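You operate a simulated robot arm through the tools that you are given. There is no shell and no other tool. Be economical: measure what you need, move in short steps, check, and stop when the job is done.

The job below is to be done with a simulated two-armed robot. You get a single attempt, and the scene is never put back.

JOB
Lay the box section marked sill on the roller rest and brush off its oxide.
Fine: it rolls under the brush, so keep it held steady with the other hand; put the brush back, then roll the section up to the white stop block. Set down upright: orange wire brush. What is to be rubbed or washed off counts as gone when no trace of it is left.

The check looks at the end state, three seconds after you hand in, the way a careful person would. Anything else that was tipped, shoved, dropped, spilled or broken makes it a failure.

ROBOT AND FRAMES
Two 7-joint arms with two-finger parallel grippers on one trunk, on a base that drives. Base frame: it is fixed to the floor where the robot stands at the start and does not move with it; the origin is under the middle of the robot, x ahead of it, y to its left, z up. Readings come in mm, degrees, newtons and seconds.
The left shoulder is at the start at [70, 133, 1176], the right one opposite. With the tool pointing down near the work surface each hand reaches from about 100 to 640 mm from the robot's upright axis, wherever it stands, measured 20 degrees to its own side. Places, roughly: rollers of the roller rest [500, -700, 900]. Payload 1.57 kg a hand.
Tool frame (each hand has its own): the origin (TCP) lies between the finger pads and is the grasp point; the fingertips stand 30 mm ahead of it; z points along the fingers, y is the line along which they close. The gripper opens to 80 mm. The fingers are 17 mm wide and 12 mm thick; the gripper's body (40 by 82 mm) begins 80 mm behind the TCP.
Orientation is that of the tool frame in the base frame, as a unit quaternion [w, x, y, z]. With the fingers straight down and closing along the base's y, the tool's x points along the base's -x, its y along +y and its z along -z.

CONTROLS
- The arms move only by the tool drive_tool. It takes "left_targets", "right_targets" or both (then of equal length, played together; a hand with none holds still); each is a list of rows, each an object of numbers (a shift or turn left out is 0, a gripper value left out holds the last): "grip": the opening, from 0 (shut) to 1 (fully open); "dx", "dy", "dz": the shift along the base's x, y, z in units of 30 mm (1.0 is 30 mm); "ax", "ay", "az": the turn, a rotation vector about the base's x, y, z in units of 6 degrees (1.0 is 6 degrees). In form: [{"grip": .., "dx": .., "dy": .., "dz": .., "ax": .., "ay": .., "az": ..}, ...]. A call has 1 to 12 rows; each row shifts and turns the commanded pose from where the row before left it. A call with a number of a shift or a turn outside -1 to 1 is refused whole. Each row takes 0.2 s and may step no farther than 50 mm and 8.6 degrees from the row before; otherwise, or with a gripper value out of range, the whole call is refused. Where a pose cannot be reached the arm comes as near as it can. A force on the tool above 50 N (or 10 N above the force at the start of the call, whichever is more), or a blocked arm, ends the call early, and 0.2 s more pass. The fingers move at their own pace (about 153 mm/s each) and stop on an object; they squeeze with about 33 N. The grip force told is the motor's: it shows also when the fingers shut on nothing. Time passes only in rows, and 0.2 s behind the last, so rows that do not move let the fingers close. It gives the time, the measured TCP pose, the force on the tool (base axes), the opening and the grip force at its end, in the units of the frame above (readings bear some noise), with the torque about the TCP (base axes, N m) and any sound that the robot's microphone picked up, and new pictures: "show" is both (left out), scene, wrist or none (wrist: the cameras of the hands that moved).
- Cameras (640 x 400 px; columns grow to the right, rows downward): "scene" is now at [119.7, -44.3, 1395.1]; the picture's right is [-0.53, -0.85, 0.00], its down [-0.58, 0.36, -0.73] and it looks along [0.62, -0.39, -0.68] (base axes); focal length 296 px, centre (320, 200). "left" rides on the left gripper at [72, 7, -122] in its tool frame; the picture's right is [-0.09, 1.00, 0.00], its down [-0.84, -0.08, -0.54] and it looks along [-0.54, -0.05, 0.84] (tool axes); focal length 238 px, centre (320, 200). "right" rides on the right gripper at [72, -6, -122] in its tool frame; the picture's right is [0.09, 1.00, 0.00], its down [-0.84, 0.08, -0.54] and it looks along [-0.54, 0.05, 0.84] (tool axes); focal length 238 px, centre (320, 200). There is no depth. A picture from a camera that has moved, and an enlarged one, comes with that camera's place and axes in the base frame and with its lens.
- lift_body(by): slides the trunk up (or, below 0, down) by that many mm; the arms and the scene camera ride with it, the base frame stays. It gives what a move gives, with no picture.
- base_move(legs): drives the robot by 1 to 6 legs, each [ahead, left, turn to the left] in mm, mm and degrees, along the robot's own axes; the way and the turn of a leg run together, so that a leg with both is an arc; at most 1500 mm and 180 degrees a leg. The arms and the cameras ride along, it lands a little off, and it stops where it bumps. It gives what a move gives, and a new picture of the scene camera.
- pan_tilt(pan, tilt): turns the head with the scene camera to pan (to the left, within 86 degrees either way) and tilt (down, from -29 to 69), counted from straight ahead of the robot. It gives what a move gives, and a new picture of the scene camera.
- enlarge(camera, box): a new picture of the part [left, top, right, bottom] of that camera's present view, enlarged. It takes no simulated time.
- hand_in(): hands the job in; it is judged then, once.

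Work in short steps. Places have to be worked out from the pictures, the camera data and where the tool is seen: move nearer, look again, correct. Check each grasp and each placing, and mend what went wrong. You have 120 turns and 260 pictures in all, those below and enlarged ones among them. Open the grippers and draw the arms clear of the work before you hand the job in, unless the task says otherwise; then end with one line.

The tools are called after ">>>" by a JSON object that holds its "name" and its "arguments". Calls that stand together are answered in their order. drive_tool: Moves the arms, as the interface text tells. Its arguments: {"type":"object","properties":{"left_targets":{"type":"array","items":{"type":"object","properties":{"grip":{"type":"number"},"dx":{"type":"number"},"dy":{"type":"number"},"dz":{"type":"number"},"ax":{"type":"number"},"ay":{"type":"number"},"az":{"type":"number"}}}},"right_targets":{"type":"array","items":{"type":"object","properties":{"grip":{"type":"number"},"dx":{"type":"number"},"dy":{"type":"number"},"dz":{"type":"number"},"ax":{"type":"number"},"ay":{"type":"number"},"az":{"type":"number"}}}},"show":{"type":"string","enum":["both","scene","wrist","none"]}},"required":[]} The other tools are called the same way: lift_body (by) slides the trunk up or down; base_move (legs) drives the base; pan_tilt (pan, tilt) turns the head that bears the scene camera; enlarge (camera, box) takes an enlarged picture of a part of a camera's view; hand_in () hands the job in.

At the start:

```text
time: 0.0
left_eef_pos: [386.0, -51.1, 1174.1]
left_orientation: [0.0, -0.001, 1.0, -0.002]
left_wrist_force: [0.1, -0.3, -0.2]
left_wrist_torque: [0.0, 0.0, 0.01]
left_grip_width: 80.2
left_grasp_force: 0.1
right_eef_pos: [244.0, -362.3, 1143.1]
right_orientation: [-0.001, 0.0, 1.0, 0.001]
right_wrist_force: [0.5, 0.0, 0.0]
right_wrist_torque: [-0.01, -0.02, 0.02]
right_grip_width: 80.1
right_grasp_force: 0.0
trunk travel left (down, up): [-750.0, 190.0]
robot x, y, heading: [-2.2, -1.1, 0.2]
head pan, tilt: [-32.1, 42.8]
```

scene: 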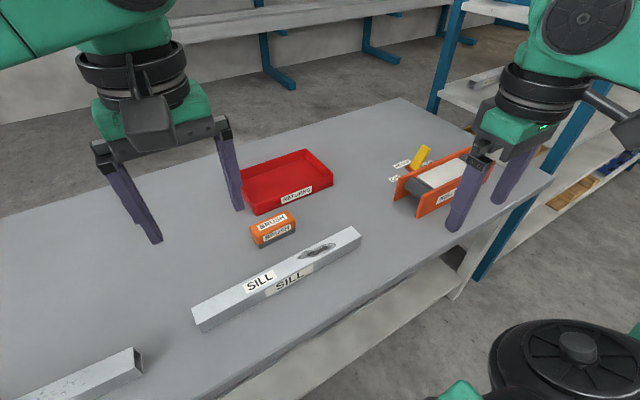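
right: 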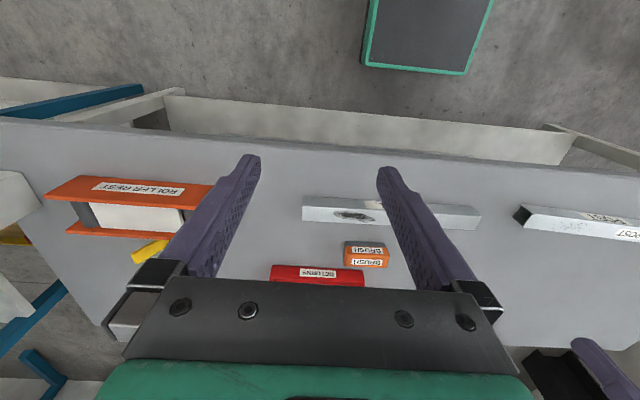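
left: 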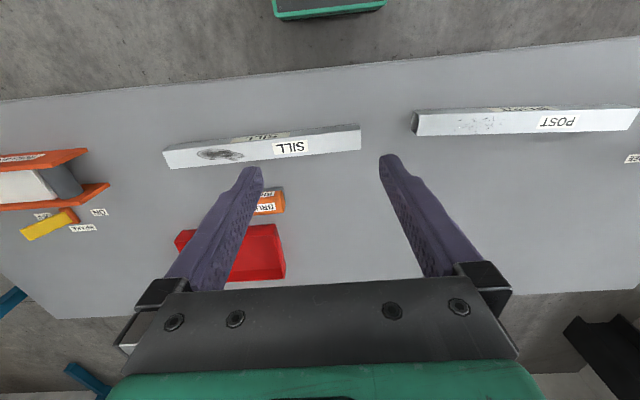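

The table holds the sill, the brush, a red returns tray, and the roller rest with a yellow lever-like thing. I'll enlarge to see details.

>>> {"name": "enlarge", "arguments": {"camera": "scene", "box": [370, 120, 530, 240]}}

>>> {"name": "enlarge", "arguments": {"camera": "scene", "box": [180, 140, 380, 340]}}

>>> {"name": "enlarge", "arguments": {"camera": "right", "box": [0, 120, 240, 300]}}

```text
3.33 times, centred on (450, 180) of scene
camera zoom: at [119.7, -44.3, 1395.1], right [-0.53, -0.85, 0.0], down [-0.58, 0.36, -0.73], along [0.62, -0.39, -0.68], focal length 987 px, centre (-113, 267)
```

zoom: 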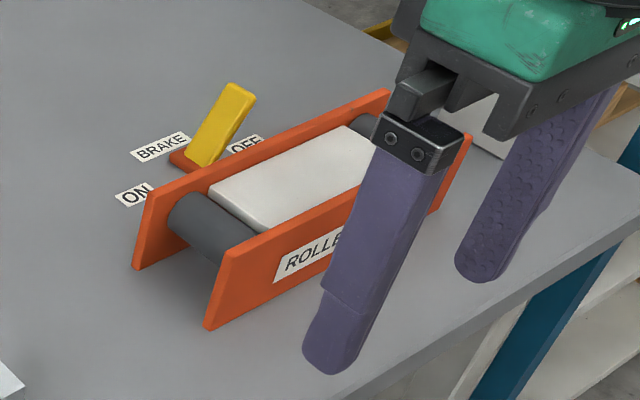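

```text
2.00 times, centred on (280, 240) of scene
camera zoom: at [119.7, -44.3, 1395.1], right [-0.53, -0.85, 0.0], down [-0.58, 0.36, -0.73], along [0.62, -0.39, -0.68], focal length 592 px, centre (400, 120)
```

zoom: 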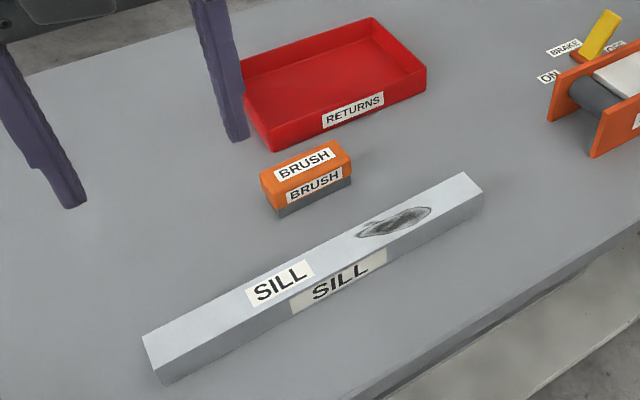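

```text
2.22 times, centred on (120, 210) of right
camera zoom: at [171.1, -367.1, 1265.3], right [-0.09, 1.0, 0.0], down [0.84, 0.08, 0.54], along [0.54, 0.05, -0.84], focal length 530 px, centre (764, 178)
```

zoom: 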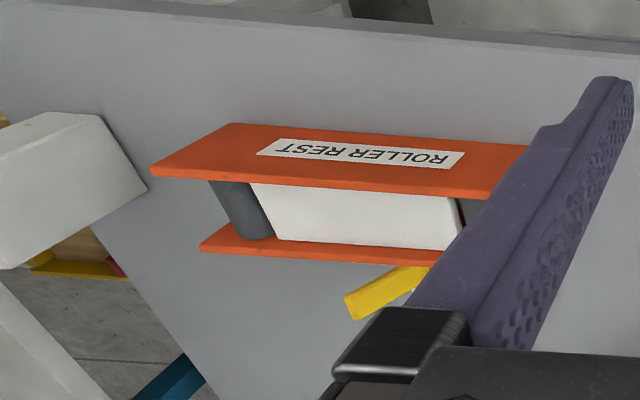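

I'll pan toward the rest to understand the lever, rollers and stop; first I move the right arm back out of the line of sight by tucking it a bit up and toward the robot's left.

>>> {"name": "drive_tool", "arguments": {"right_targets": [{"dy": 1, "dz": 0.5}, {"dy": 1, "dz": 0.5}, {"dy": 1, "dz": 0.5}, {"dy": 1, "dz": 0.5}], "show": "none"}}

>>> {"name": "pan_tilt", "arguments": {"pan": -60, "tilt": 38}}

```text
time: 1.0
left_eef_pos: [386.2, -48.5, 1173.5]
left_orientation: [0.0, -0.001, 1.0, -0.002]
left_wrist_force: [0.0, 0.3, -0.2]
left_wrist_torque: [0.03, 0.03, -0.03]
left_grip_width: 79.8
left_grasp_force: 0.0
right_eef_pos: [245.3, -239.6, 1203.4]
right_orientation: [-0.001, 0.0, 1.0, -0.001]
right_wrist_force: [-0.3, 0.0, 0.0]
right_wrist_torque: [-0.01, 0.01, 0.0]
right_grip_width: 79.9
right_grasp_force: 0.1
trunk travel left (down, up): [-750.0, 190.0]
robot x, y, heading: [1.8, 3.7, 0.1]
head pan, tilt: [-32.1, 42.8]
```

```text
time: 1.9
left_eef_pos: [387.9, -50.3, 1173.8]
left_orientation: [0.0, -0.001, 1.0, 0.0]
left_wrist_force: [-0.4, 0.1, 0.4]
left_wrist_torque: [-0.01, -0.02, -0.01]
left_grip_width: 79.8
left_grasp_force: 0.0
right_eef_pos: [244.9, -244.4, 1201.5]
right_orientation: [0.0, 0.0, 1.0, 0.001]
right_wrist_force: [-0.1, -0.1, -0.2]
right_wrist_torque: [0.04, -0.06, 0.0]
right_grip_width: 79.8
right_grasp_force: 0.0
trunk travel left (down, up): [-750.0, 190.0]
robot x, y, heading: [0.8, -0.4, 0.1]
head pan, tilt: [-60.0, 38.0]
camera scene: at [92.6, -75.2, 1402.3], right [-0.87, -0.5, 0.0], down [-0.31, 0.53, -0.79], along [0.39, -0.68, -0.62], focal length 296 px, centre (320, 200)
```

scene: 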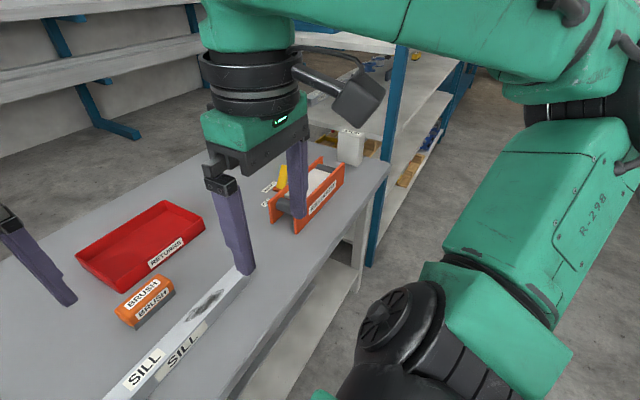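

>>> {"name": "enlarge", "arguments": {"camera": "scene", "box": [245, 110, 405, 240]}}

```text
3.08 times, centred on (325, 175) of scene
camera zoom: at [92.6, -75.2, 1402.3], right [-0.87, -0.5, 0.0], down [-0.31, 0.53, -0.79], along [0.39, -0.68, -0.62], focal length 911 px, centre (305, 277)
```

zoom: 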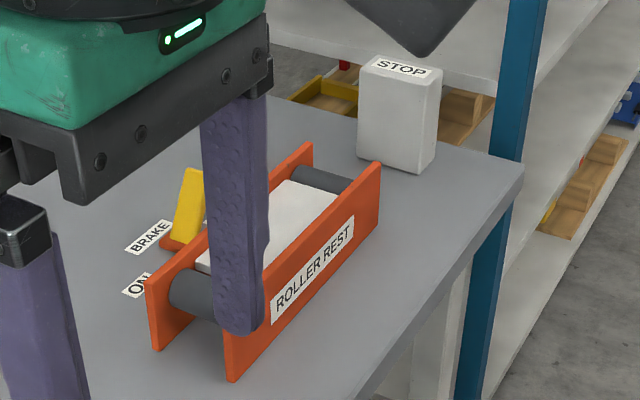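

The stop stands on the table beyond the rest's far end; the lever leans to OFF and I'll leave it alone. Now I'll turn both hands 90° in the air (right camera towards -y, left camera towards +y), moving the right towards the brush and the left out of the way.

>>> {"name": "drive_tool", "arguments": {"right_targets": [{"az": 1, "dx": 0.6}, {"az": 1, "dx": 0.6}, {"az": 1, "dx": 0.6}, {"az": 1, "dx": 0.6}, {"az": 1, "dx": 0.6}, {"az": 1, "dx": 0.6}, {"az": 1, "dx": 0.6}, {"az": 1, "dx": 0.6}, {"az": 1, "dx": 0.6}, {"az": 1, "dx": 0.6}], "left_targets": [{"az": -1, "dy": 0.6}, {"az": -1, "dy": 0.6}, {"az": -1, "dy": 0.6}, {"az": -1, "dy": 0.6}, {"az": -1, "dy": 0.6}, {"az": -1, "dy": 0.6}, {"az": -1, "dy": 0.6}, {"az": -1, "dy": 0.6}, {"az": -1, "dy": 0.6}, {"az": -1, "dy": 0.6}], "show": "none"}}

>>> {"name": "drive_tool", "arguments": {"right_targets": [{"az": 1, "dx": 0.5, "dz": -0.5}, {"az": 1, "dx": 0.5, "dz": -0.5}, {"az": 1, "dx": 0.5, "dz": -0.5}, {"az": 1, "dx": 0.2, "dz": -0.5}, {"az": 1, "dz": -0.5}, {}, {}], "left_targets": [{"az": -1}, {"az": -1}, {"az": -1}, {"az": -1}, {"az": -1}, {}, {}], "show": "wrist"}}

```text
time: 4.1
left_eef_pos: [389.1, 129.3, 1173.2]
left_orientation: [-0.001, 0.5, 0.866, -0.001]
left_wrist_force: [0.6, -0.8, -0.9]
left_wrist_torque: [-0.01, -0.02, 0.0]
left_grip_width: 79.9
left_grasp_force: 0.1
right_eef_pos: [422.3, -242.9, 1203.3]
right_orientation: [0.001, -0.5, 0.866, 0.0]
right_wrist_force: [0.4, 0.0, 0.2]
right_wrist_torque: [0.03, 0.02, -0.01]
right_grip_width: 79.9
right_grasp_force: 0.1
trunk travel left (down, up): [-750.0, 190.0]
robot x, y, heading: [-0.4, 0.1, -0.2]
head pan, tilt: [-60.0, 38.0]
```

```text
time: 5.7
left_eef_pos: [387.1, 128.6, 1174.7]
left_orientation: [-0.001, 0.707, 0.707, -0.001]
left_wrist_force: [0.6, -0.5, -0.4]
left_wrist_torque: [0.05, -0.01, 0.0]
left_grip_width: 80.0
left_grasp_force: 0.0
right_eef_pos: [475.5, -242.1, 1130.5]
right_orientation: [0.0, -0.707, 0.707, 0.0]
right_wrist_force: [-0.2, 0.7, -0.8]
right_wrist_torque: [-0.03, 0.02, -0.01]
right_grip_width: 80.3
right_grasp_force: 0.1
trunk travel left (down, up): [-750.0, 190.0]
robot x, y, heading: [5.0, -4.6, -0.2]
head pan, tilt: [-60.0, 38.0]
camera right: at [481.4, -312.3, 1252.1], right [-1.0, -0.09, 0.0], down [-0.08, 0.84, 0.54], along [-0.05, 0.54, -0.84], focal length 238 px, centre (320, 200)
camera left: at [392.2, 202.0, 1296.3], right [1.0, -0.09, 0.0], down [-0.07, -0.84, 0.54], along [-0.05, -0.54, -0.84], focal length 238 px, centre (320, 200)
```

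right: 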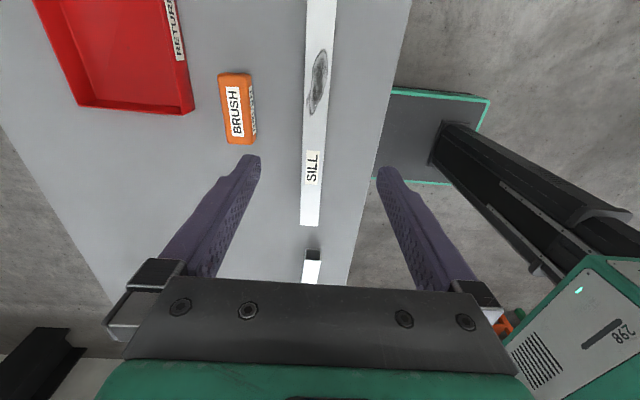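
left: 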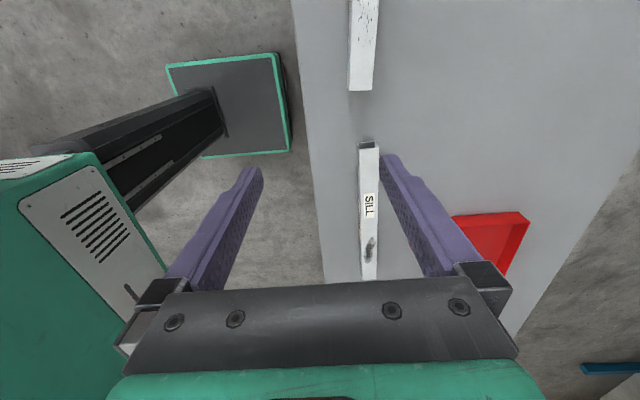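

Triangulating gives the table at about z 800, the brush top near (609,-215,850), and the sill along y at x≈475 from y≈-384 to 18. The brush is at the edge of reach, so I drive 80 mm ahead.

>>> {"name": "base_move", "arguments": {"legs": [[80, 0, 0]]}}

```text
time: 6.8
left_eef_pos: [461.2, 129.5, 1177.2]
left_orientation: [0.001, 0.707, 0.707, 0.001]
left_wrist_force: [0.8, -0.3, 0.0]
left_wrist_torque: [0.02, -0.01, 0.0]
left_grip_width: 79.8
left_grasp_force: 0.0
right_eef_pos: [548.9, -242.8, 1133.7]
right_orientation: [0.001, -0.707, 0.708, -0.002]
right_wrist_force: [-0.8, 0.0, 0.5]
right_wrist_torque: [0.02, -0.03, -0.01]
right_grip_width: 80.0
right_grasp_force: 0.1
trunk travel left (down, up): [-750.0, 190.0]
robot x, y, heading: [80.4, 0.4, 0.1]
head pan, tilt: [-60.0, 38.0]
camera scene: at [166.2, -75.0, 1402.7], right [-0.87, -0.5, 0.0], down [-0.3, 0.53, -0.79], along [0.39, -0.68, -0.61], focal length 296 px, centre (320, 200)
```

scene: 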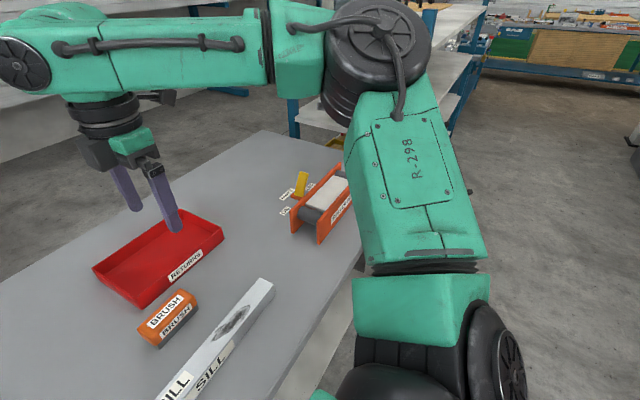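

Driven without bumping. The right hand now goes over the brush, to z≈970, for a nearer look.

>>> {"name": "drive_tool", "arguments": {"right_targets": [{"dx": 0.5, "dy": 0.2, "dz": -1}, {"dx": 0.5, "dy": 0.2, "dz": -1}, {"dx": 0.5, "dy": 0.2, "dz": -1}, {"dx": 0.5, "dy": 0.2, "dz": -1}, {"dz": -1}, {}], "show": "wrist"}}

```text
time: 8.2
left_eef_pos: [464.1, 129.0, 1175.1]
left_orientation: [0.0, 0.707, 0.707, 0.0]
left_wrist_force: [-0.3, 0.4, -0.6]
left_wrist_torque: [0.03, -0.03, -0.01]
left_grip_width: 80.1
left_grasp_force: 0.1
right_eef_pos: [614.5, -217.1, 980.6]
right_orientation: [0.0, -0.706, 0.708, -0.001]
right_wrist_force: [-0.8, 0.7, -0.4]
right_wrist_torque: [-0.02, 0.03, -0.01]
right_grip_width: 79.9
right_grasp_force: 0.1
trunk travel left (down, up): [-750.0, 190.0]
robot x, y, heading: [78.0, -1.0, -0.1]
head pan, tilt: [-60.0, 38.0]
camera right: at [620.5, -288.2, 1102.4], right [-1.0, -0.09, 0.0], down [-0.08, 0.84, 0.54], along [-0.05, 0.54, -0.84], focal length 238 px, centre (320, 200)
```

right: 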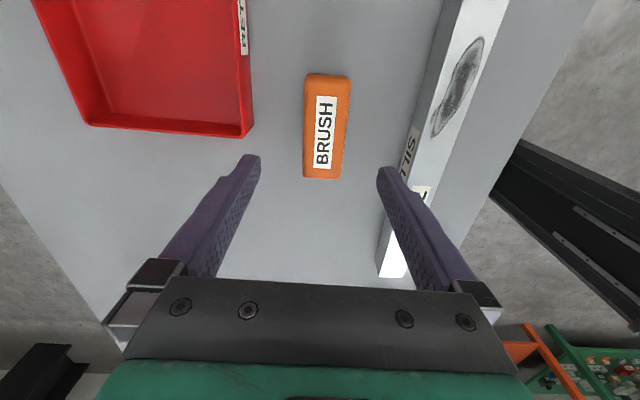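

Brush measured at centre (607,-211), about 107×43 mm along y. I shift by the small offset and come down to z≈875 to check the height.

>>> {"name": "drive_tool", "arguments": {"right_targets": [{"dx": -0.2, "dy": 0.2, "dz": -1}, {"dz": -1}, {"dz": -1}, {"dz": -0.5}, {}, {}], "show": "both"}}

```text
time: 9.6
left_eef_pos: [465.7, 128.8, 1173.8]
left_orientation: [-0.001, 0.708, 0.707, 0.0]
left_wrist_force: [-0.3, -0.4, 0.0]
left_wrist_torque: [0.02, -0.01, 0.03]
left_grip_width: 80.0
left_grasp_force: 0.0
right_eef_pos: [592.0, -217.6, 886.2]
right_orientation: [0.0, -0.706, 0.708, 0.001]
right_wrist_force: [1.1, 0.3, 0.7]
right_wrist_torque: [-0.02, 0.02, 0.02]
right_grip_width: 80.1
right_grasp_force: 0.2
right hand out of reach, approached as far as the arm can: row 3, 4
trunk travel left (down, up): [-750.0, 190.0]
robot x, y, heading: [83.5, 0.6, 0.1]
head pan, tilt: [-60.0, 38.0]
camera scene: at [170.8, -75.1, 1402.3], right [-0.87, -0.5, 0.0], down [-0.31, 0.53, -0.79], along [0.39, -0.68, -0.62], focal length 296 px, centre (320, 200)
camera right: at [598.9, -288.7, 1007.2], right [-1.0, -0.09, 0.0], down [-0.08, 0.84, 0.54], along [-0.05, 0.54, -0.84], focal length 238 px, centre (320, 200)
```

scene: 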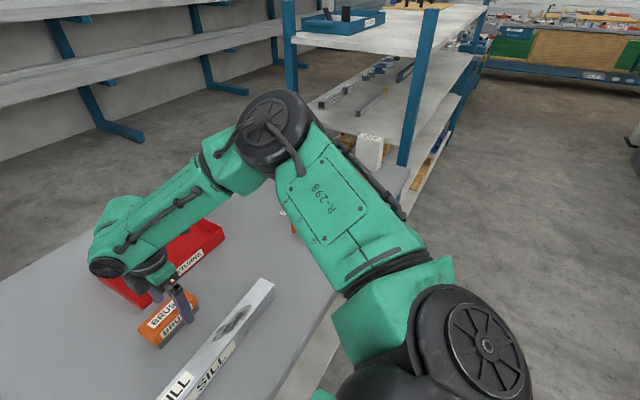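
right: 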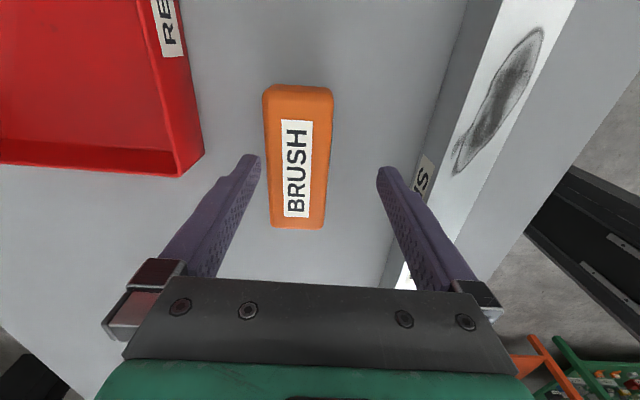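

Out of reach at this height, so the trunk should come lower. I raise the right hand first, then slide the trunk down 200 mm.

>>> {"name": "drive_tool", "arguments": {"right_targets": [{"dx": 0.5, "dz": 1}, {"dz": 1}, {"dz": 1}, {"dz": 1}, {"dz": 1}, {"dz": 1}, {"dz": 1}], "left_targets": [{"dz": 1}, {"dz": 1}, {}, {}, {}, {}, {}], "show": "none"}}

>>> {"name": "lift_body", "arguments": {"by": -200}}

```text
time: 11.2
left_eef_pos: [463.8, 130.0, 1234.7]
left_orientation: [0.0, 0.707, 0.707, 0.0]
left_wrist_force: [-0.4, -0.8, 0.3]
left_wrist_torque: [0.01, -0.04, 0.0]
left_grip_width: 80.3
left_grasp_force: 0.1
right_eef_pos: [608.7, -218.6, 1097.2]
right_orientation: [0.0, -0.707, 0.707, 0.0]
right_wrist_force: [-0.3, 0.3, -0.1]
right_wrist_torque: [0.0, 0.01, 0.01]
right_grip_width: 79.8
right_grasp_force: 0.1
trunk travel left (down, up): [-750.0, 190.0]
robot x, y, heading: [76.5, -0.4, -0.0]
head pan, tilt: [-60.0, 38.0]
```

```text
time: 13.3
left_eef_pos: [465.7, 128.3, 1035.2]
left_orientation: [-0.001, 0.707, 0.707, -0.002]
left_wrist_force: [-0.1, -0.3, 0.2]
left_wrist_torque: [0.06, 0.01, -0.03]
left_grip_width: 80.0
left_grasp_force: 0.0
right_eef_pos: [608.9, -218.8, 894.8]
right_orientation: [0.0, 0.707, -0.707, 0.001]
right_wrist_force: [-0.4, 0.2, -0.1]
right_wrist_torque: [-0.01, 0.02, -0.01]
right_grip_width: 79.7
right_grasp_force: 0.1
trunk travel left (down, up): [-550.0, 390.0]
robot x, y, heading: [79.8, 0.9, -0.4]
head pan, tilt: [-60.0, 38.0]
```

Now the hand sits at (609,-219,895). Centre it and lower a little, then look.

>>> {"name": "drive_tool", "arguments": {"right_targets": [{"dy": 0.25, "dz": -0.5}, {}, {}], "show": "both"}}

```text
time: 14.2
left_eef_pos: [464.6, 130.0, 1034.6]
left_orientation: [-0.001, 0.707, 0.708, -0.001]
left_wrist_force: [0.2, -0.7, -0.4]
left_wrist_torque: [-0.04, -0.01, 0.01]
left_grip_width: 79.9
left_grasp_force: 0.0
right_eef_pos: [607.9, -211.9, 880.1]
right_orientation: [-0.001, -0.706, 0.708, 0.0]
right_wrist_force: [0.1, 0.6, -0.5]
right_wrist_torque: [-0.01, -0.01, 0.01]
right_grip_width: 80.2
right_grasp_force: 0.0
trunk travel left (down, up): [-550.0, 390.0]
robot x, y, heading: [79.0, 1.3, -0.0]
head pan, tilt: [-60.0, 38.0]
camera scene: at [171.0, -75.1, 1202.3], right [-0.87, -0.5, 0.0], down [-0.31, 0.53, -0.79], along [0.39, -0.68, -0.62], focal length 296 px, centre (320, 200)
camera right: at [613.7, -282.5, 1003.1], right [-1.0, -0.09, 0.0], down [-0.08, 0.84, 0.54], along [-0.05, 0.54, -0.84], focal length 238 px, centre (320, 200)
```

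scene: 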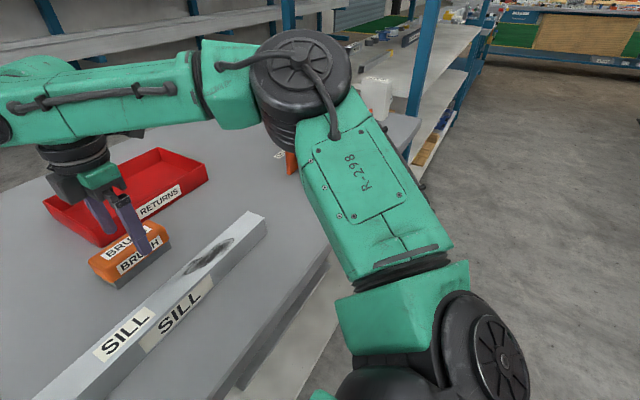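
right: 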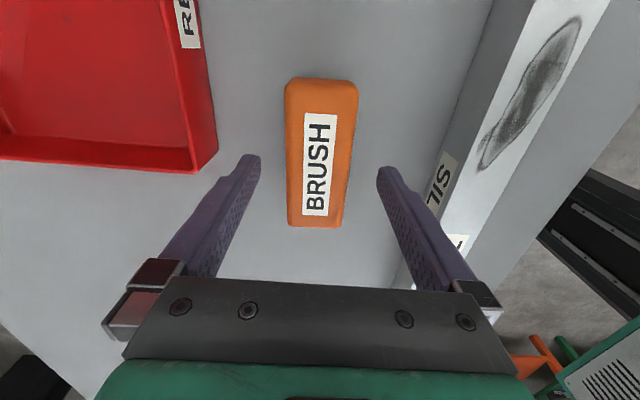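

Stereo gives the brush top at z≈848, centre y≈-211. I lower to z≈838 and close.

>>> {"name": "drive_tool", "arguments": {"right_targets": [{"dz": -0.7}, {"dz": -0.7}, {}, {"grip": 0.3}, {"grip": 0.3}, {"grip": 0.3}, {"grip": 0.3}], "show": "wrist"}}

```text
time: 15.8
left_eef_pos: [464.1, 129.7, 1033.6]
left_orientation: [0.0, 0.707, 0.707, 0.0]
left_wrist_force: [0.4, -0.2, 0.5]
left_wrist_torque: [-0.04, 0.0, 0.0]
left_grip_width: 80.1
left_grasp_force: 0.1
right_eef_pos: [607.0, -210.8, 838.8]
right_orientation: [0.001, -0.707, 0.708, -0.001]
right_wrist_force: [0.2, 0.3, -0.1]
right_wrist_torque: [0.02, 0.0, 0.03]
right_grip_width: 45.7
right_grasp_force: 32.5
trunk travel left (down, up): [-550.0, 390.0]
robot x, y, heading: [79.0, 1.7, 0.0]
head pan, tilt: [-60.0, 38.0]
camera right: at [613.4, -282.1, 960.7], right [-1.0, -0.09, 0.0], down [-0.08, 0.84, 0.54], along [-0.05, 0.54, -0.84], focal length 238 px, centre (320, 200)
```

right: 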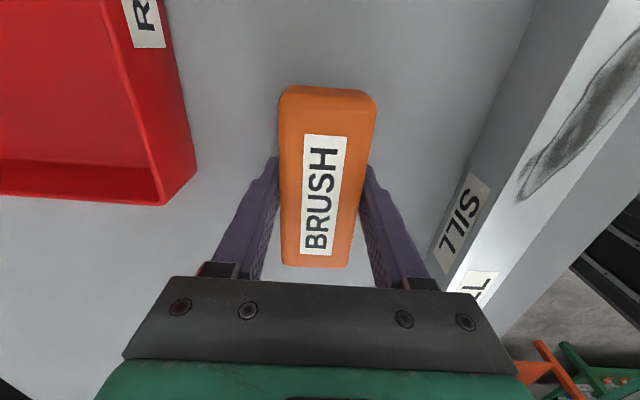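

The brush is gripped (45.7 mm, 32 N). Lift it 150 mm and draw toward the robot a bit; home pose for it: TCP (607,-211,838).

>>> {"name": "drive_tool", "arguments": {"right_targets": [{"dz": 1}, {"dz": 1}, {"dz": 1}, {"dz": 1}, {"dz": 1}, {"dz": 1}, {"dx": -1, "dy": -1}, {"dx": -1, "dy": -1}, {"dx": -1, "dy": -1}, {"dx": 0, "dy": -1}], "show": "both"}}

```text
time: 17.9
left_eef_pos: [464.8, 128.6, 1033.4]
left_orientation: [-0.001, 0.707, 0.707, 0.0]
left_wrist_force: [-0.2, 0.4, 0.2]
left_wrist_torque: [-0.04, 0.0, -0.04]
left_grip_width: 79.9
left_grasp_force: 0.0
right_eef_pos: [506.5, -337.6, 1010.7]
right_orientation: [0.0, -0.706, 0.708, 0.001]
right_wrist_force: [0.1, -0.1, -0.8]
right_wrist_torque: [0.03, 0.02, -0.02]
right_grip_width: 45.5
right_grasp_force: 33.4
right hand out of reach, approached as far as the arm can: row 6
trunk travel left (down, up): [-550.0, 390.0]
robot x, y, heading: [77.1, -0.1, -0.3]
head pan, tilt: [-60.0, 38.0]
camera scene: at [171.8, -76.0, 1202.1], right [-0.87, -0.5, 0.0], down [-0.31, 0.53, -0.79], along [0.39, -0.68, -0.62], focal length 296 px, centre (320, 200)
camera right: at [513.4, -408.6, 1132.3], right [-1.0, -0.09, 0.0], down [-0.08, 0.84, 0.54], along [-0.05, 0.54, -0.84], focal length 238 px, centre (320, 200)
```

scene: 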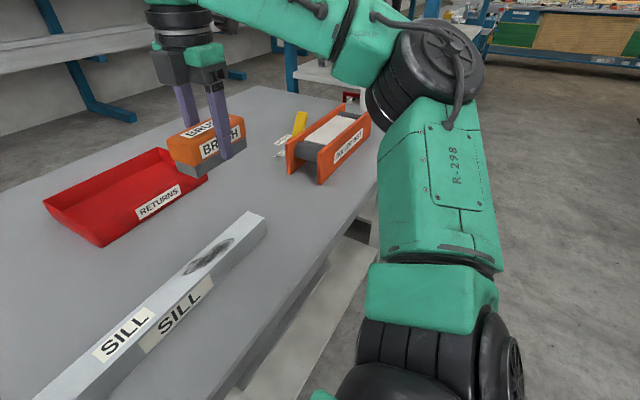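
right: 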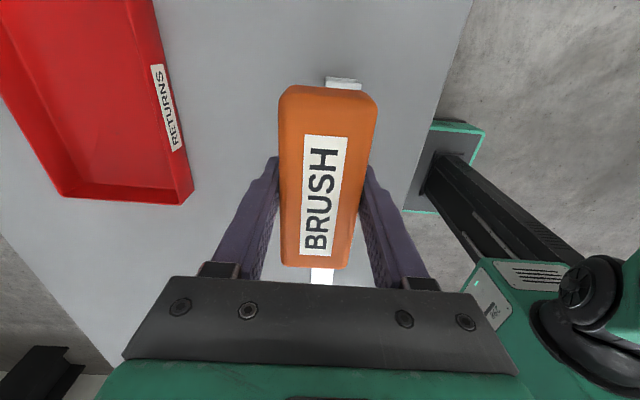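

The brush is held straight. Now I drive 300 mm to the right so the left hand comes above the sill's middle, with the right hand staying clear over the rest.

>>> {"name": "base_move", "arguments": {"legs": [[0, -300, 0]]}}

>>> {"name": "pan_tilt", "arguments": {"pan": 0, "tilt": 50}}

>>> {"name": "drive_tool", "arguments": {"left_targets": [{}], "show": "wrist"}}

```text
time: 20.0
left_eef_pos: [464.0, -165.1, 1034.2]
left_orientation: [-0.001, 0.704, 0.71, -0.001]
left_wrist_force: [0.6, 0.4, -0.7]
left_wrist_torque: [0.01, 0.0, 0.02]
left_grip_width: 79.9
left_grasp_force: 0.0
right_eef_pos: [509.6, -631.6, 1011.1]
right_orientation: [0.0, 0.709, -0.705, -0.001]
right_wrist_force: [-0.1, -1.6, -1.2]
right_wrist_torque: [0.01, 0.0, 0.02]
right_grip_width: 45.7
right_grasp_force: 32.7
trunk travel left (down, up): [-550.0, 390.0]
robot x, y, heading: [77.9, -299.3, 0.5]
head pan, tilt: [-60.0, 38.0]
camera scene: at [172.4, -373.7, 1202.3], right [-0.86, -0.51, 0.0], down [-0.31, 0.53, -0.79], along [0.4, -0.68, -0.62], focal length 296 px, centre (320, 200)
```

scene: 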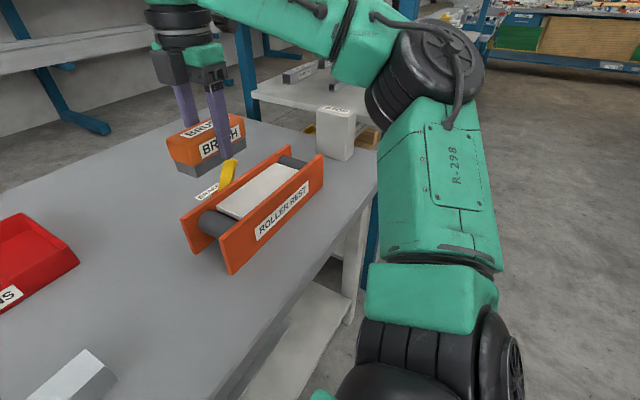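

```text
time: 21.3
left_eef_pos: [464.7, -164.7, 1034.9]
left_orientation: [-0.001, 0.704, 0.71, -0.001]
left_wrist_force: [0.4, 0.5, 0.0]
left_wrist_torque: [-0.04, 0.0, 0.0]
left_grip_width: 80.0
left_grasp_force: 0.1
right_eef_pos: [510.0, -631.8, 1011.9]
right_orientation: [0.0, 0.71, -0.704, -0.001]
right_wrist_force: [-0.5, 0.2, -1.9]
right_wrist_torque: [0.02, 0.02, -0.03]
right_grip_width: 45.4
right_grasp_force: 32.6
trunk travel left (down, up): [-550.0, 390.0]
robot x, y, heading: [80.3, -300.2, 0.2]
head pan, tilt: [0.0, 50.0]
camera scene: at [205.8, -298.7, 1185.1], right [0.01, -1.0, 0.0], down [-0.77, 0.0, -0.64], along [0.64, 0.0, -0.77], focal length 296 px, centre (320, 200)
```

scene: 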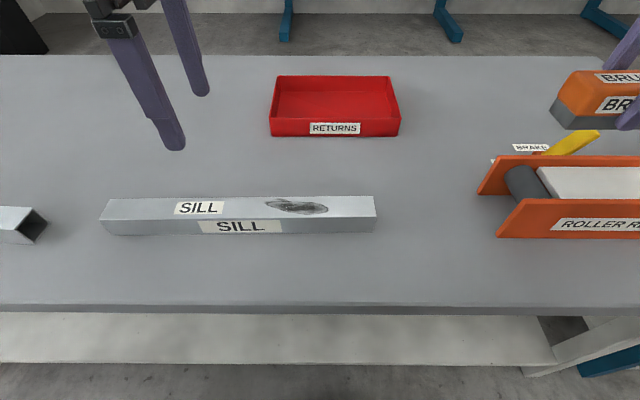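

```text
time: 21.7
left_eef_pos: [463.9, -165.9, 1034.4]
left_orientation: [-0.001, 0.704, 0.71, -0.001]
left_wrist_force: [-0.5, -0.3, -0.1]
left_wrist_torque: [0.0, -0.01, 0.03]
left_grip_width: 80.1
left_grasp_force: 0.0
right_eef_pos: [509.7, -631.6, 1011.1]
right_orientation: [0.0, 0.709, -0.705, 0.0]
right_wrist_force: [0.3, 0.6, -0.9]
right_wrist_torque: [-0.01, 0.01, 0.01]
right_grip_width: 45.8
right_grasp_force: 32.9
trunk travel left (down, up): [-550.0, 390.0]
robot x, y, heading: [78.3, -300.5, 0.3]
head pan, tilt: [0.0, 50.0]
camera left: at [469.2, -93.5, 1156.4], right [1.0, -0.08, 0.0], down [-0.07, -0.84, 0.54], along [-0.05, -0.54, -0.84], focal length 238 px, centre (320, 200)
```

left: 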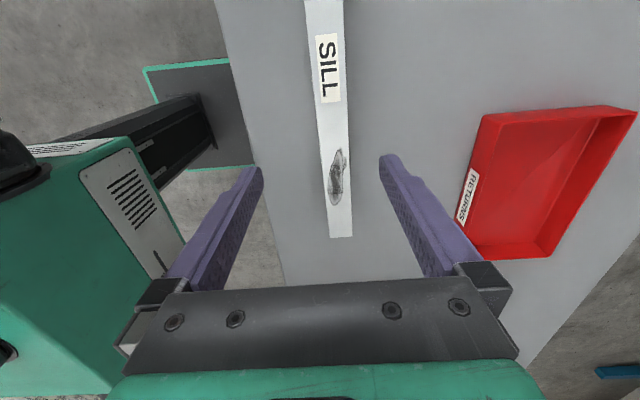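

Sill measured: 40 mm wide, centre (479,-183), top about z 840, oxide from y≈-218 to -311. Left hand goes over the middle and down to z≈865 to check before closing.

>>> {"name": "drive_tool", "arguments": {"left_targets": [{"dx": 0.5, "dy": -0.55, "dz": -1}, {"dz": -1}, {"dz": -1}, {"dz": -1}, {"dz": -1}, {"dz": -0.6}, {}], "show": "both"}}

```text
time: 23.3
left_eef_pos: [479.4, -181.2, 866.2]
left_orientation: [0.0, 0.703, 0.711, 0.0]
left_wrist_force: [0.4, -0.1, -0.8]
left_wrist_torque: [-0.01, 0.01, -0.02]
left_grip_width: 80.0
left_grasp_force: 0.1
right_eef_pos: [509.9, -632.1, 1011.3]
right_orientation: [0.0, 0.709, -0.705, 0.0]
right_wrist_force: [-0.2, -0.1, -0.5]
right_wrist_torque: [0.01, 0.03, -0.04]
right_grip_width: 45.6
right_grasp_force: 32.7
trunk travel left (down, up): [-550.0, 390.0]
robot x, y, heading: [82.5, -299.3, 0.4]
head pan, tilt: [0.0, 50.0]
camera scene: at [205.6, -298.8, 1185.1], right [0.01, -1.0, 0.0], down [-0.77, -0.01, -0.64], along [0.64, 0.0, -0.77], focal length 296 px, centre (320, 200)
camera left: at [484.0, -109.5, 987.5], right [1.0, -0.08, 0.0], down [-0.07, -0.84, 0.54], along [-0.05, -0.54, -0.84], focal length 238 px, centre (320, 200)
```

scene: 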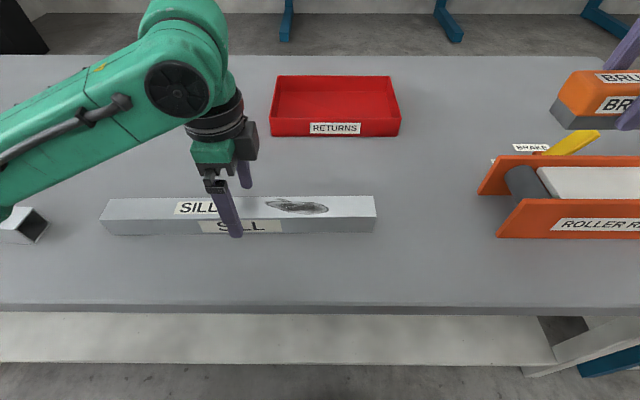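
left: 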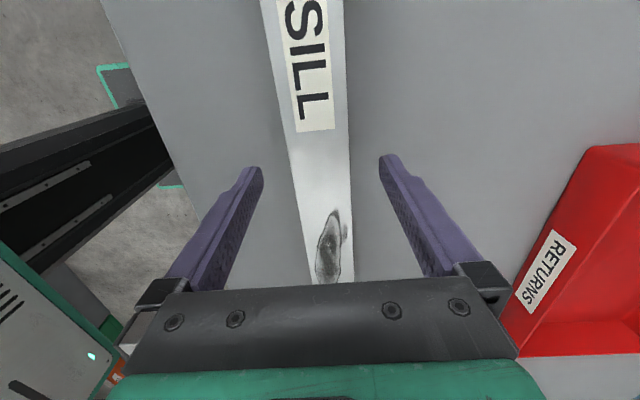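

The sill lies well between the fingers, between label and oxide. Lower to z≈843 and close.

>>> {"name": "drive_tool", "arguments": {"left_targets": [{"dz": -0.77}, {}, {"grip": 0.2}, {"grip": 0.2}, {"grip": 0.2}, {"grip": 0.2}, {"dz": 0.7}, {"dz": 0.7}, {}], "show": "scene"}}

```text
time: 25.3
left_eef_pos: [478.2, -181.6, 884.6]
left_orientation: [-0.001, 0.704, 0.711, -0.001]
left_wrist_force: [0.6, -0.6, -5.2]
left_wrist_torque: [-0.01, 0.0, -0.01]
left_grip_width: 39.5
left_grasp_force: 33.2
right_eef_pos: [510.2, -632.0, 1010.5]
right_orientation: [0.001, 0.709, -0.705, 0.0]
right_wrist_force: [-0.6, -0.5, -0.8]
right_wrist_torque: [-0.02, 0.03, 0.02]
right_grip_width: 45.7
right_grasp_force: 32.4
trunk travel left (down, up): [-550.0, 390.0]
robot x, y, heading: [77.7, -298.3, 0.5]
head pan, tilt: [0.0, 50.0]
camera scene: at [206.5, -298.3, 1185.0], right [0.01, -1.0, 0.0], down [-0.77, -0.01, -0.64], along [0.64, 0.0, -0.77], focal length 296 px, centre (320, 200)
```

scene: 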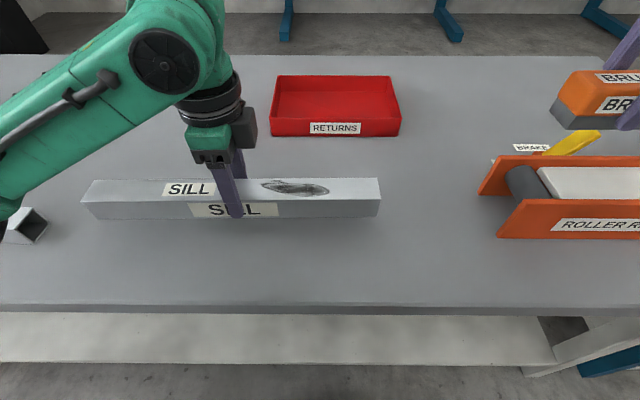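

Held and balanced at about 0.5 kg. I lift it to z≈1000 and draw the right hand back toward the robot, out of the path, before driving another 300 mm right.

>>> {"name": "drive_tool", "arguments": {"left_targets": [{"dz": 1}, {"dz": 1}, {"dz": 1}, {"dz": 1}, {}, {}, {}], "right_targets": [{"dx": -1, "dy": 0.3}, {"dx": -1, "dy": 0.3}, {"dx": -1, "dy": 0.3}, {"dx": -1, "dy": 0.3}, {"dx": -1, "dy": 0.3}, {"dx": -0.5}, {}], "show": "none"}}

>>> {"name": "base_move", "arguments": {"legs": [[0, -300, 0]]}}

>>> {"name": "pan_tilt", "arguments": {"pan": -25, "tilt": 50}}

```text
time: 26.9
left_eef_pos: [480.4, -181.5, 1003.2]
left_orientation: [0.0, 0.704, 0.71, -0.001]
left_wrist_force: [-0.2, 0.0, -4.9]
left_wrist_torque: [-0.02, -0.01, -0.01]
left_grip_width: 39.6
left_grasp_force: 33.5
right_eef_pos: [345.1, -587.5, 1010.5]
right_orientation: [0.0, 0.709, -0.705, -0.001]
right_wrist_force: [-0.9, -0.1, -1.7]
right_wrist_torque: [0.02, 0.02, 0.02]
right_grip_width: 45.8
right_grasp_force: 32.7
trunk travel left (down, up): [-550.0, 390.0]
robot x, y, heading: [75.2, -297.8, 0.5]
head pan, tilt: [0.0, 50.0]
```

```text
time: 28.9
left_eef_pos: [481.2, -475.1, 1003.8]
left_orientation: [0.0, 0.702, 0.713, 0.0]
left_wrist_force: [-0.1, -0.5, -4.6]
left_wrist_torque: [-0.01, 0.0, -0.02]
left_grip_width: 39.7
left_grasp_force: 33.2
right_eef_pos: [349.0, -880.4, 1009.9]
right_orientation: [0.001, 0.711, -0.703, 0.0]
right_wrist_force: [-0.4, -0.6, -0.7]
right_wrist_torque: [-0.02, -0.02, -0.04]
right_grip_width: 45.7
right_grasp_force: 33.8
trunk travel left (down, up): [-550.0, 390.0]
robot x, y, heading: [83.2, -596.4, 0.7]
head pan, tilt: [0.0, 50.0]
camera scene: at [209.2, -592.0, 1185.1], right [0.01, -1.0, 0.0], down [-0.77, -0.01, -0.64], along [0.64, 0.01, -0.77], focal length 296 px, centre (320, 200)
```

scene: 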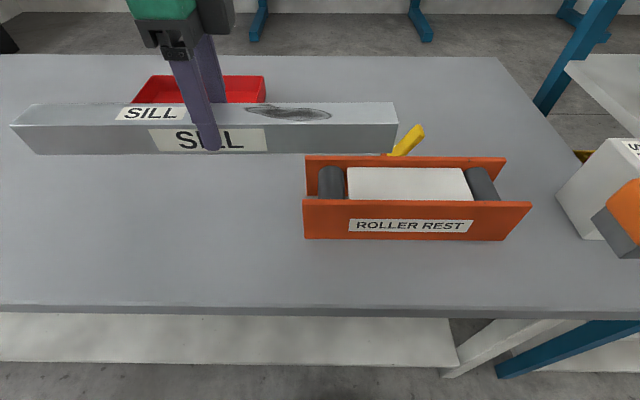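

```text
time: 29.8
left_eef_pos: [481.9, -473.8, 1004.2]
left_orientation: [-0.001, 0.702, 0.712, 0.0]
left_wrist_force: [-0.3, 0.0, -5.3]
left_wrist_torque: [-0.02, 0.0, 0.0]
left_grip_width: 39.8
left_grasp_force: 32.5
right_eef_pos: [347.3, -879.2, 1012.5]
right_orientation: [0.001, 0.711, -0.703, -0.001]
right_wrist_force: [-0.2, 0.3, -1.4]
right_wrist_torque: [0.02, 0.03, 0.01]
right_grip_width: 45.5
right_grasp_force: 33.0
trunk travel left (down, up): [-550.0, 390.0]
robot x, y, heading: [81.8, -590.7, 0.8]
head pan, tilt: [-25.0, 50.0]
camera scene: at [202.4, -624.4, 1185.1], right [-0.41, -0.91, 0.0], down [-0.7, 0.31, -0.64], along [0.59, -0.26, -0.77], focal length 296 px, centre (320, 200)
```

scene: 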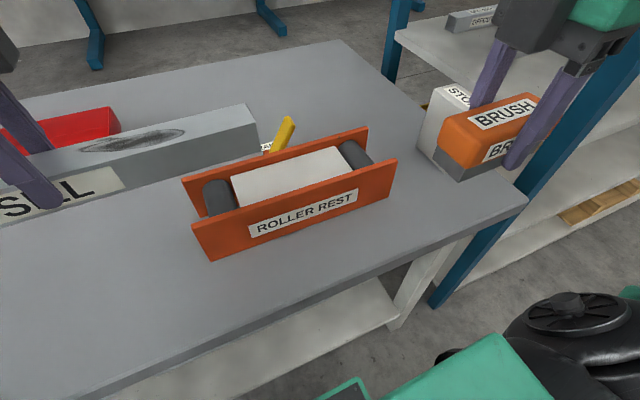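

I'll enlarge the rest for roller height and plate gap.

>>> {"name": "pan_tilt", "arguments": {"pan": 0, "tilt": 55}}

>>> {"name": "enlarge", "arguments": {"camera": "scene", "box": [290, 110, 450, 230]}}

>>> {"name": "enlarge", "arguments": {"camera": "scene", "box": [420, 90, 640, 250]}}

```text
time: 30.7
left_eef_pos: [483.5, -474.7, 1003.3]
left_orientation: [-0.001, 0.701, 0.713, -0.001]
left_wrist_force: [-0.2, -0.3, -5.7]
left_wrist_torque: [0.02, -0.02, 0.01]
left_grip_width: 39.9
left_grasp_force: 33.0
right_eef_pos: [349.9, -879.6, 1009.4]
right_orientation: [0.0, 0.711, -0.703, -0.001]
right_wrist_force: [0.4, -0.1, -0.3]
right_wrist_torque: [-0.03, 0.02, -0.01]
right_grip_width: 46.0
right_grasp_force: 32.9
trunk travel left (down, up): [-550.0, 390.0]
robot x, y, heading: [82.9, -594.8, 0.7]
head pan, tilt: [0.0, 55.0]
camera scene: at [204.3, -592.2, 1178.6], right [0.01, -1.0, 0.0], down [-0.82, -0.01, -0.57], along [0.57, 0.01, -0.82], focal length 296 px, centre (320, 200)
```

scene: 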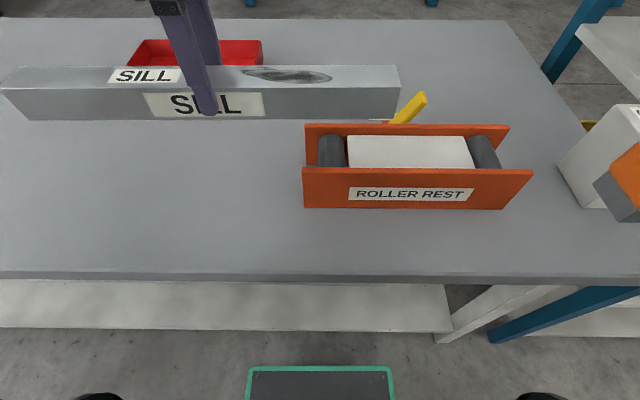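

```text
3.33 times, centred on (370, 170) of scene
camera zoom: at [204.3, -592.2, 1178.6], right [0.01, -1.0, 0.0], down [-0.82, -0.01, -0.57], along [0.57, 0.01, -0.82], focal length 987 px, centre (153, 300)
```

zoom: 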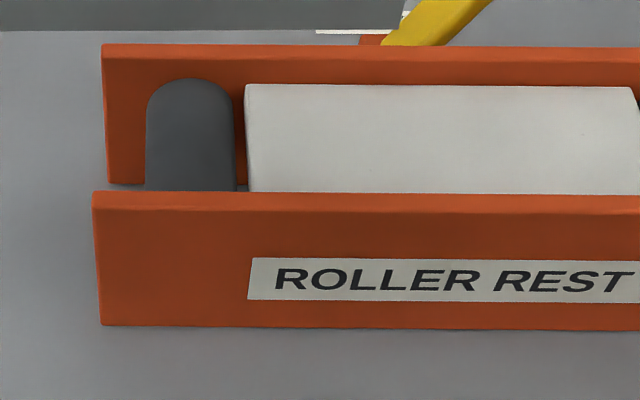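

```text
2.50 times, centred on (530, 170) of scene
camera zoom: at [204.3, -592.2, 1178.6], right [0.01, -1.0, 0.0], down [-0.82, -0.01, -0.57], along [0.57, 0.01, -0.82], focal length 740 px, centre (-205, 275)
```

zoom: 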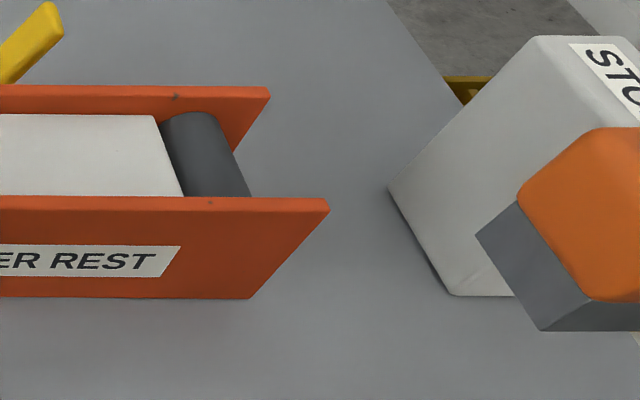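

Measured: plates' inner gap x 463–539 (tops z≈882), roller tops z≈872 at y≈-609 and -822, stop face at y≈-990. I bring the sill over the rest (centre (501,-699)), correct 0.9° of yaw and lower to z≈945.

>>> {"name": "drive_tool", "arguments": {"left_targets": [{"dy": -0.8, "dx": 0.1, "az": -0.15}, {"dy": -0.8, "dx": 0.1}, {"dy": -0.8, "dx": 0.1}, {"dy": -0.8, "dx": 0.1}, {"dy": -0.8, "dx": 0.1}, {"dy": -0.8, "dx": 0.1}, {"dy": -0.8}, {"dy": -0.8}, {"dy": -0.8}, {"dy": -0.3, "dz": -1}, {"dz": -1}, {}], "show": "both"}}

```text
time: 33.3
left_eef_pos: [500.4, -699.9, 945.4]
left_orientation: [0.0, 0.707, 0.707, 0.0]
left_wrist_force: [0.5, -0.9, -4.3]
left_wrist_torque: [0.0, 0.05, -0.03]
left_grip_width: 39.7
left_grasp_force: 32.8
right_eef_pos: [349.2, -881.7, 1009.5]
right_orientation: [0.0, 0.711, -0.703, 0.001]
right_wrist_force: [-0.2, 0.7, -1.7]
right_wrist_torque: [-0.01, -0.02, 0.01]
right_grip_width: 45.5
right_grasp_force: 33.1
trunk travel left (down, up): [-550.0, 390.0]
robot x, y, heading: [85.3, -595.9, 0.7]
head pan, tilt: [0.0, 55.0]
camera scene: at [203.8, -592.7, 1178.6], right [0.01, -1.0, 0.0], down [-0.82, -0.01, -0.57], along [0.57, 0.01, -0.82], focal length 296 px, centre (320, 200)
camera left: at [506.8, -627.9, 1066.5], right [1.0, -0.09, 0.0], down [-0.08, -0.84, 0.54], along [-0.05, -0.54, -0.84], focal length 238 px, centre (320, 200)
```

scene: 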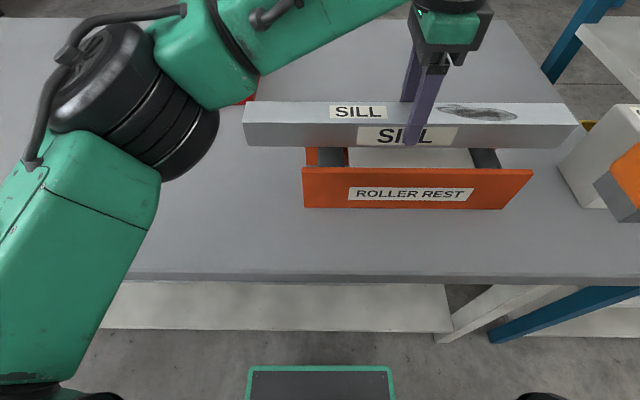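
left: 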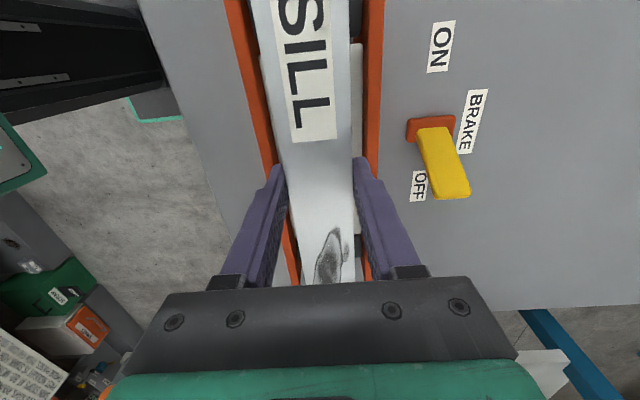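

The brake reads OFF and the sill is centred between the plates. Lower in small steps toward z≈916.

>>> {"name": "drive_tool", "arguments": {"left_targets": [{"dz": -0.5}, {"dz": -0.25}, {"dz": -0.1}, {"dz": -0.07}, {}, {}], "show": "scene"}}

```text
time: 34.7
left_eef_pos: [501.6, -699.1, 919.0]
left_orientation: [0.001, 0.707, 0.707, 0.0]
left_wrist_force: [5.5, -0.5, 14.3]
left_wrist_torque: [0.39, 0.03, -0.15]
left_grip_width: 39.6
left_grasp_force: 33.0
right_eef_pos: [347.4, -881.6, 1010.0]
right_orientation: [-0.001, 0.711, -0.703, -0.001]
right_wrist_force: [0.3, 0.3, -1.4]
right_wrist_torque: [0.0, -0.01, 0.04]
right_grip_width: 45.6
right_grasp_force: 33.2
trunk travel left (down, up): [-550.0, 390.0]
robot x, y, heading: [82.8, -592.8, 0.5]
head pan, tilt: [0.0, 55.0]
camera scene: at [203.2, -592.1, 1178.9], right [0.01, -1.0, 0.0], down [-0.82, -0.01, -0.57], along [0.57, 0.01, -0.82], focal length 296 px, centre (320, 200)
```

scene: 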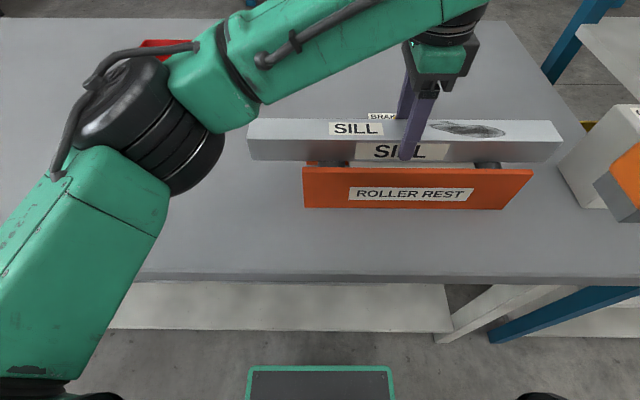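

>>> {"name": "enlarge", "arguments": {"camera": "scene", "box": [280, 90, 580, 220]}}

>>> {"name": "enlarge", "arguments": {"camera": "left", "box": [200, 0, 440, 290]}}

```text
2.13 times, centred on (430, 155) of scene
camera zoom: at [203.2, -592.1, 1178.9], right [0.01, -1.0, 0.0], down [-0.82, -0.01, -0.57], along [0.57, 0.01, -0.82], focal length 632 px, centre (85, 296)
```

zoom: 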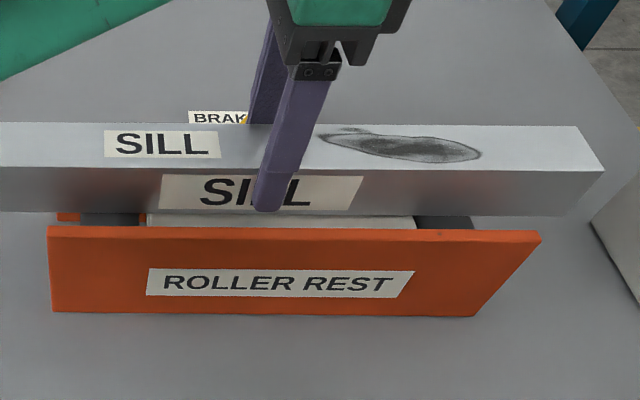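

```text
1.38 times, centred on (320, 145) of left
camera zoom: at [506.2, -627.1, 1039.9], right [1.0, -0.09, 0.0], down [-0.08, -0.84, 0.54], along [-0.05, -0.54, -0.84], focal length 329 px, centre (320, 276)
```

zoom: 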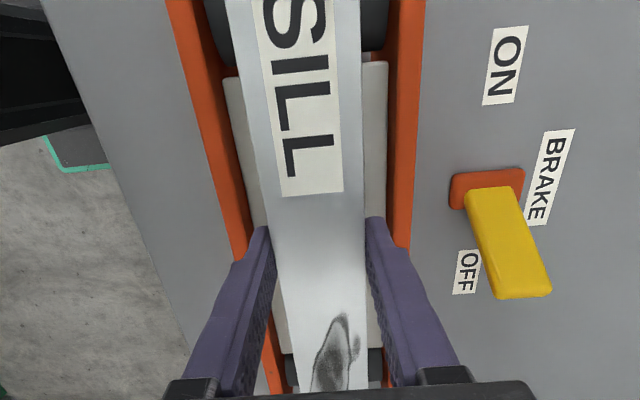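

Fingertips are visibly above the plates, so the sill is on the rollers. Ease off, open to about 60 mm and rise.

>>> {"name": "drive_tool", "arguments": {"left_targets": [{"dz": 0.08}, {"grip": 0.75}, {"grip": 0.75}, {}, {"dz": 1}, {"dz": 1}, {"dy": 1}, {}], "show": "both"}}

```text
time: 36.5
left_eef_pos: [498.5, -670.4, 978.7]
left_orientation: [-0.002, 0.708, 0.706, 0.0]
left_wrist_force: [-0.3, -0.2, -0.7]
left_wrist_torque: [0.03, -0.01, 0.06]
left_grip_width: 59.9
left_grasp_force: 0.1
right_eef_pos: [347.7, -883.3, 1010.9]
right_orientation: [-0.001, 0.712, -0.702, 0.0]
right_wrist_force: [0.3, -1.1, -0.8]
right_wrist_torque: [0.0, 0.01, -0.01]
right_grip_width: 45.5
right_grasp_force: 32.7
trunk travel left (down, up): [-550.0, 390.0]
robot x, y, heading: [82.7, -595.2, 0.6]
head pan, tilt: [0.0, 55.0]
camera scene: at [203.3, -593.7, 1178.7], right [0.01, -1.0, 0.0], down [-0.82, -0.01, -0.57], along [0.57, 0.01, -0.82], focal length 296 px, centre (320, 200)
camera left: at [504.6, -598.6, 1101.0], right [1.0, -0.09, 0.0], down [-0.08, -0.84, 0.54], along [-0.05, -0.54, -0.84], focal length 238 px, centre (320, 200)
```

scene: 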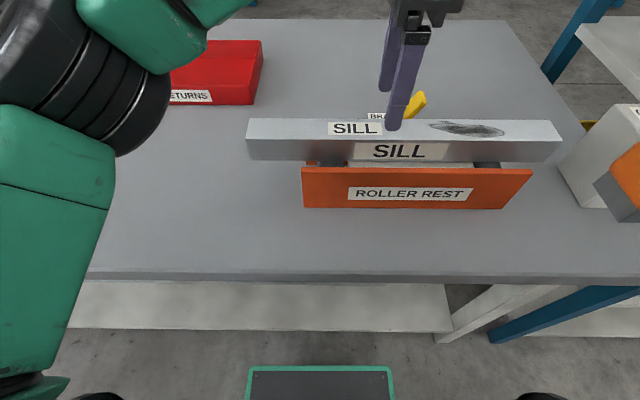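
left: 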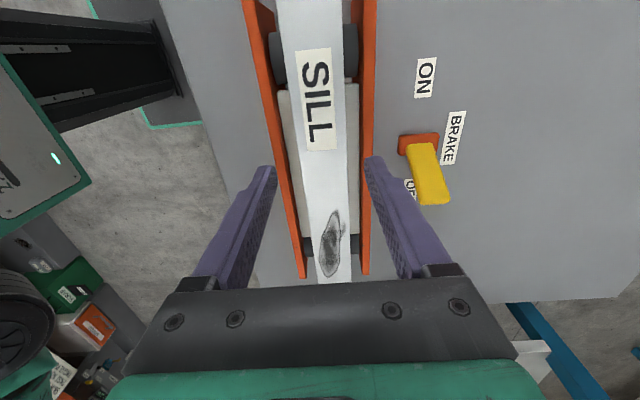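

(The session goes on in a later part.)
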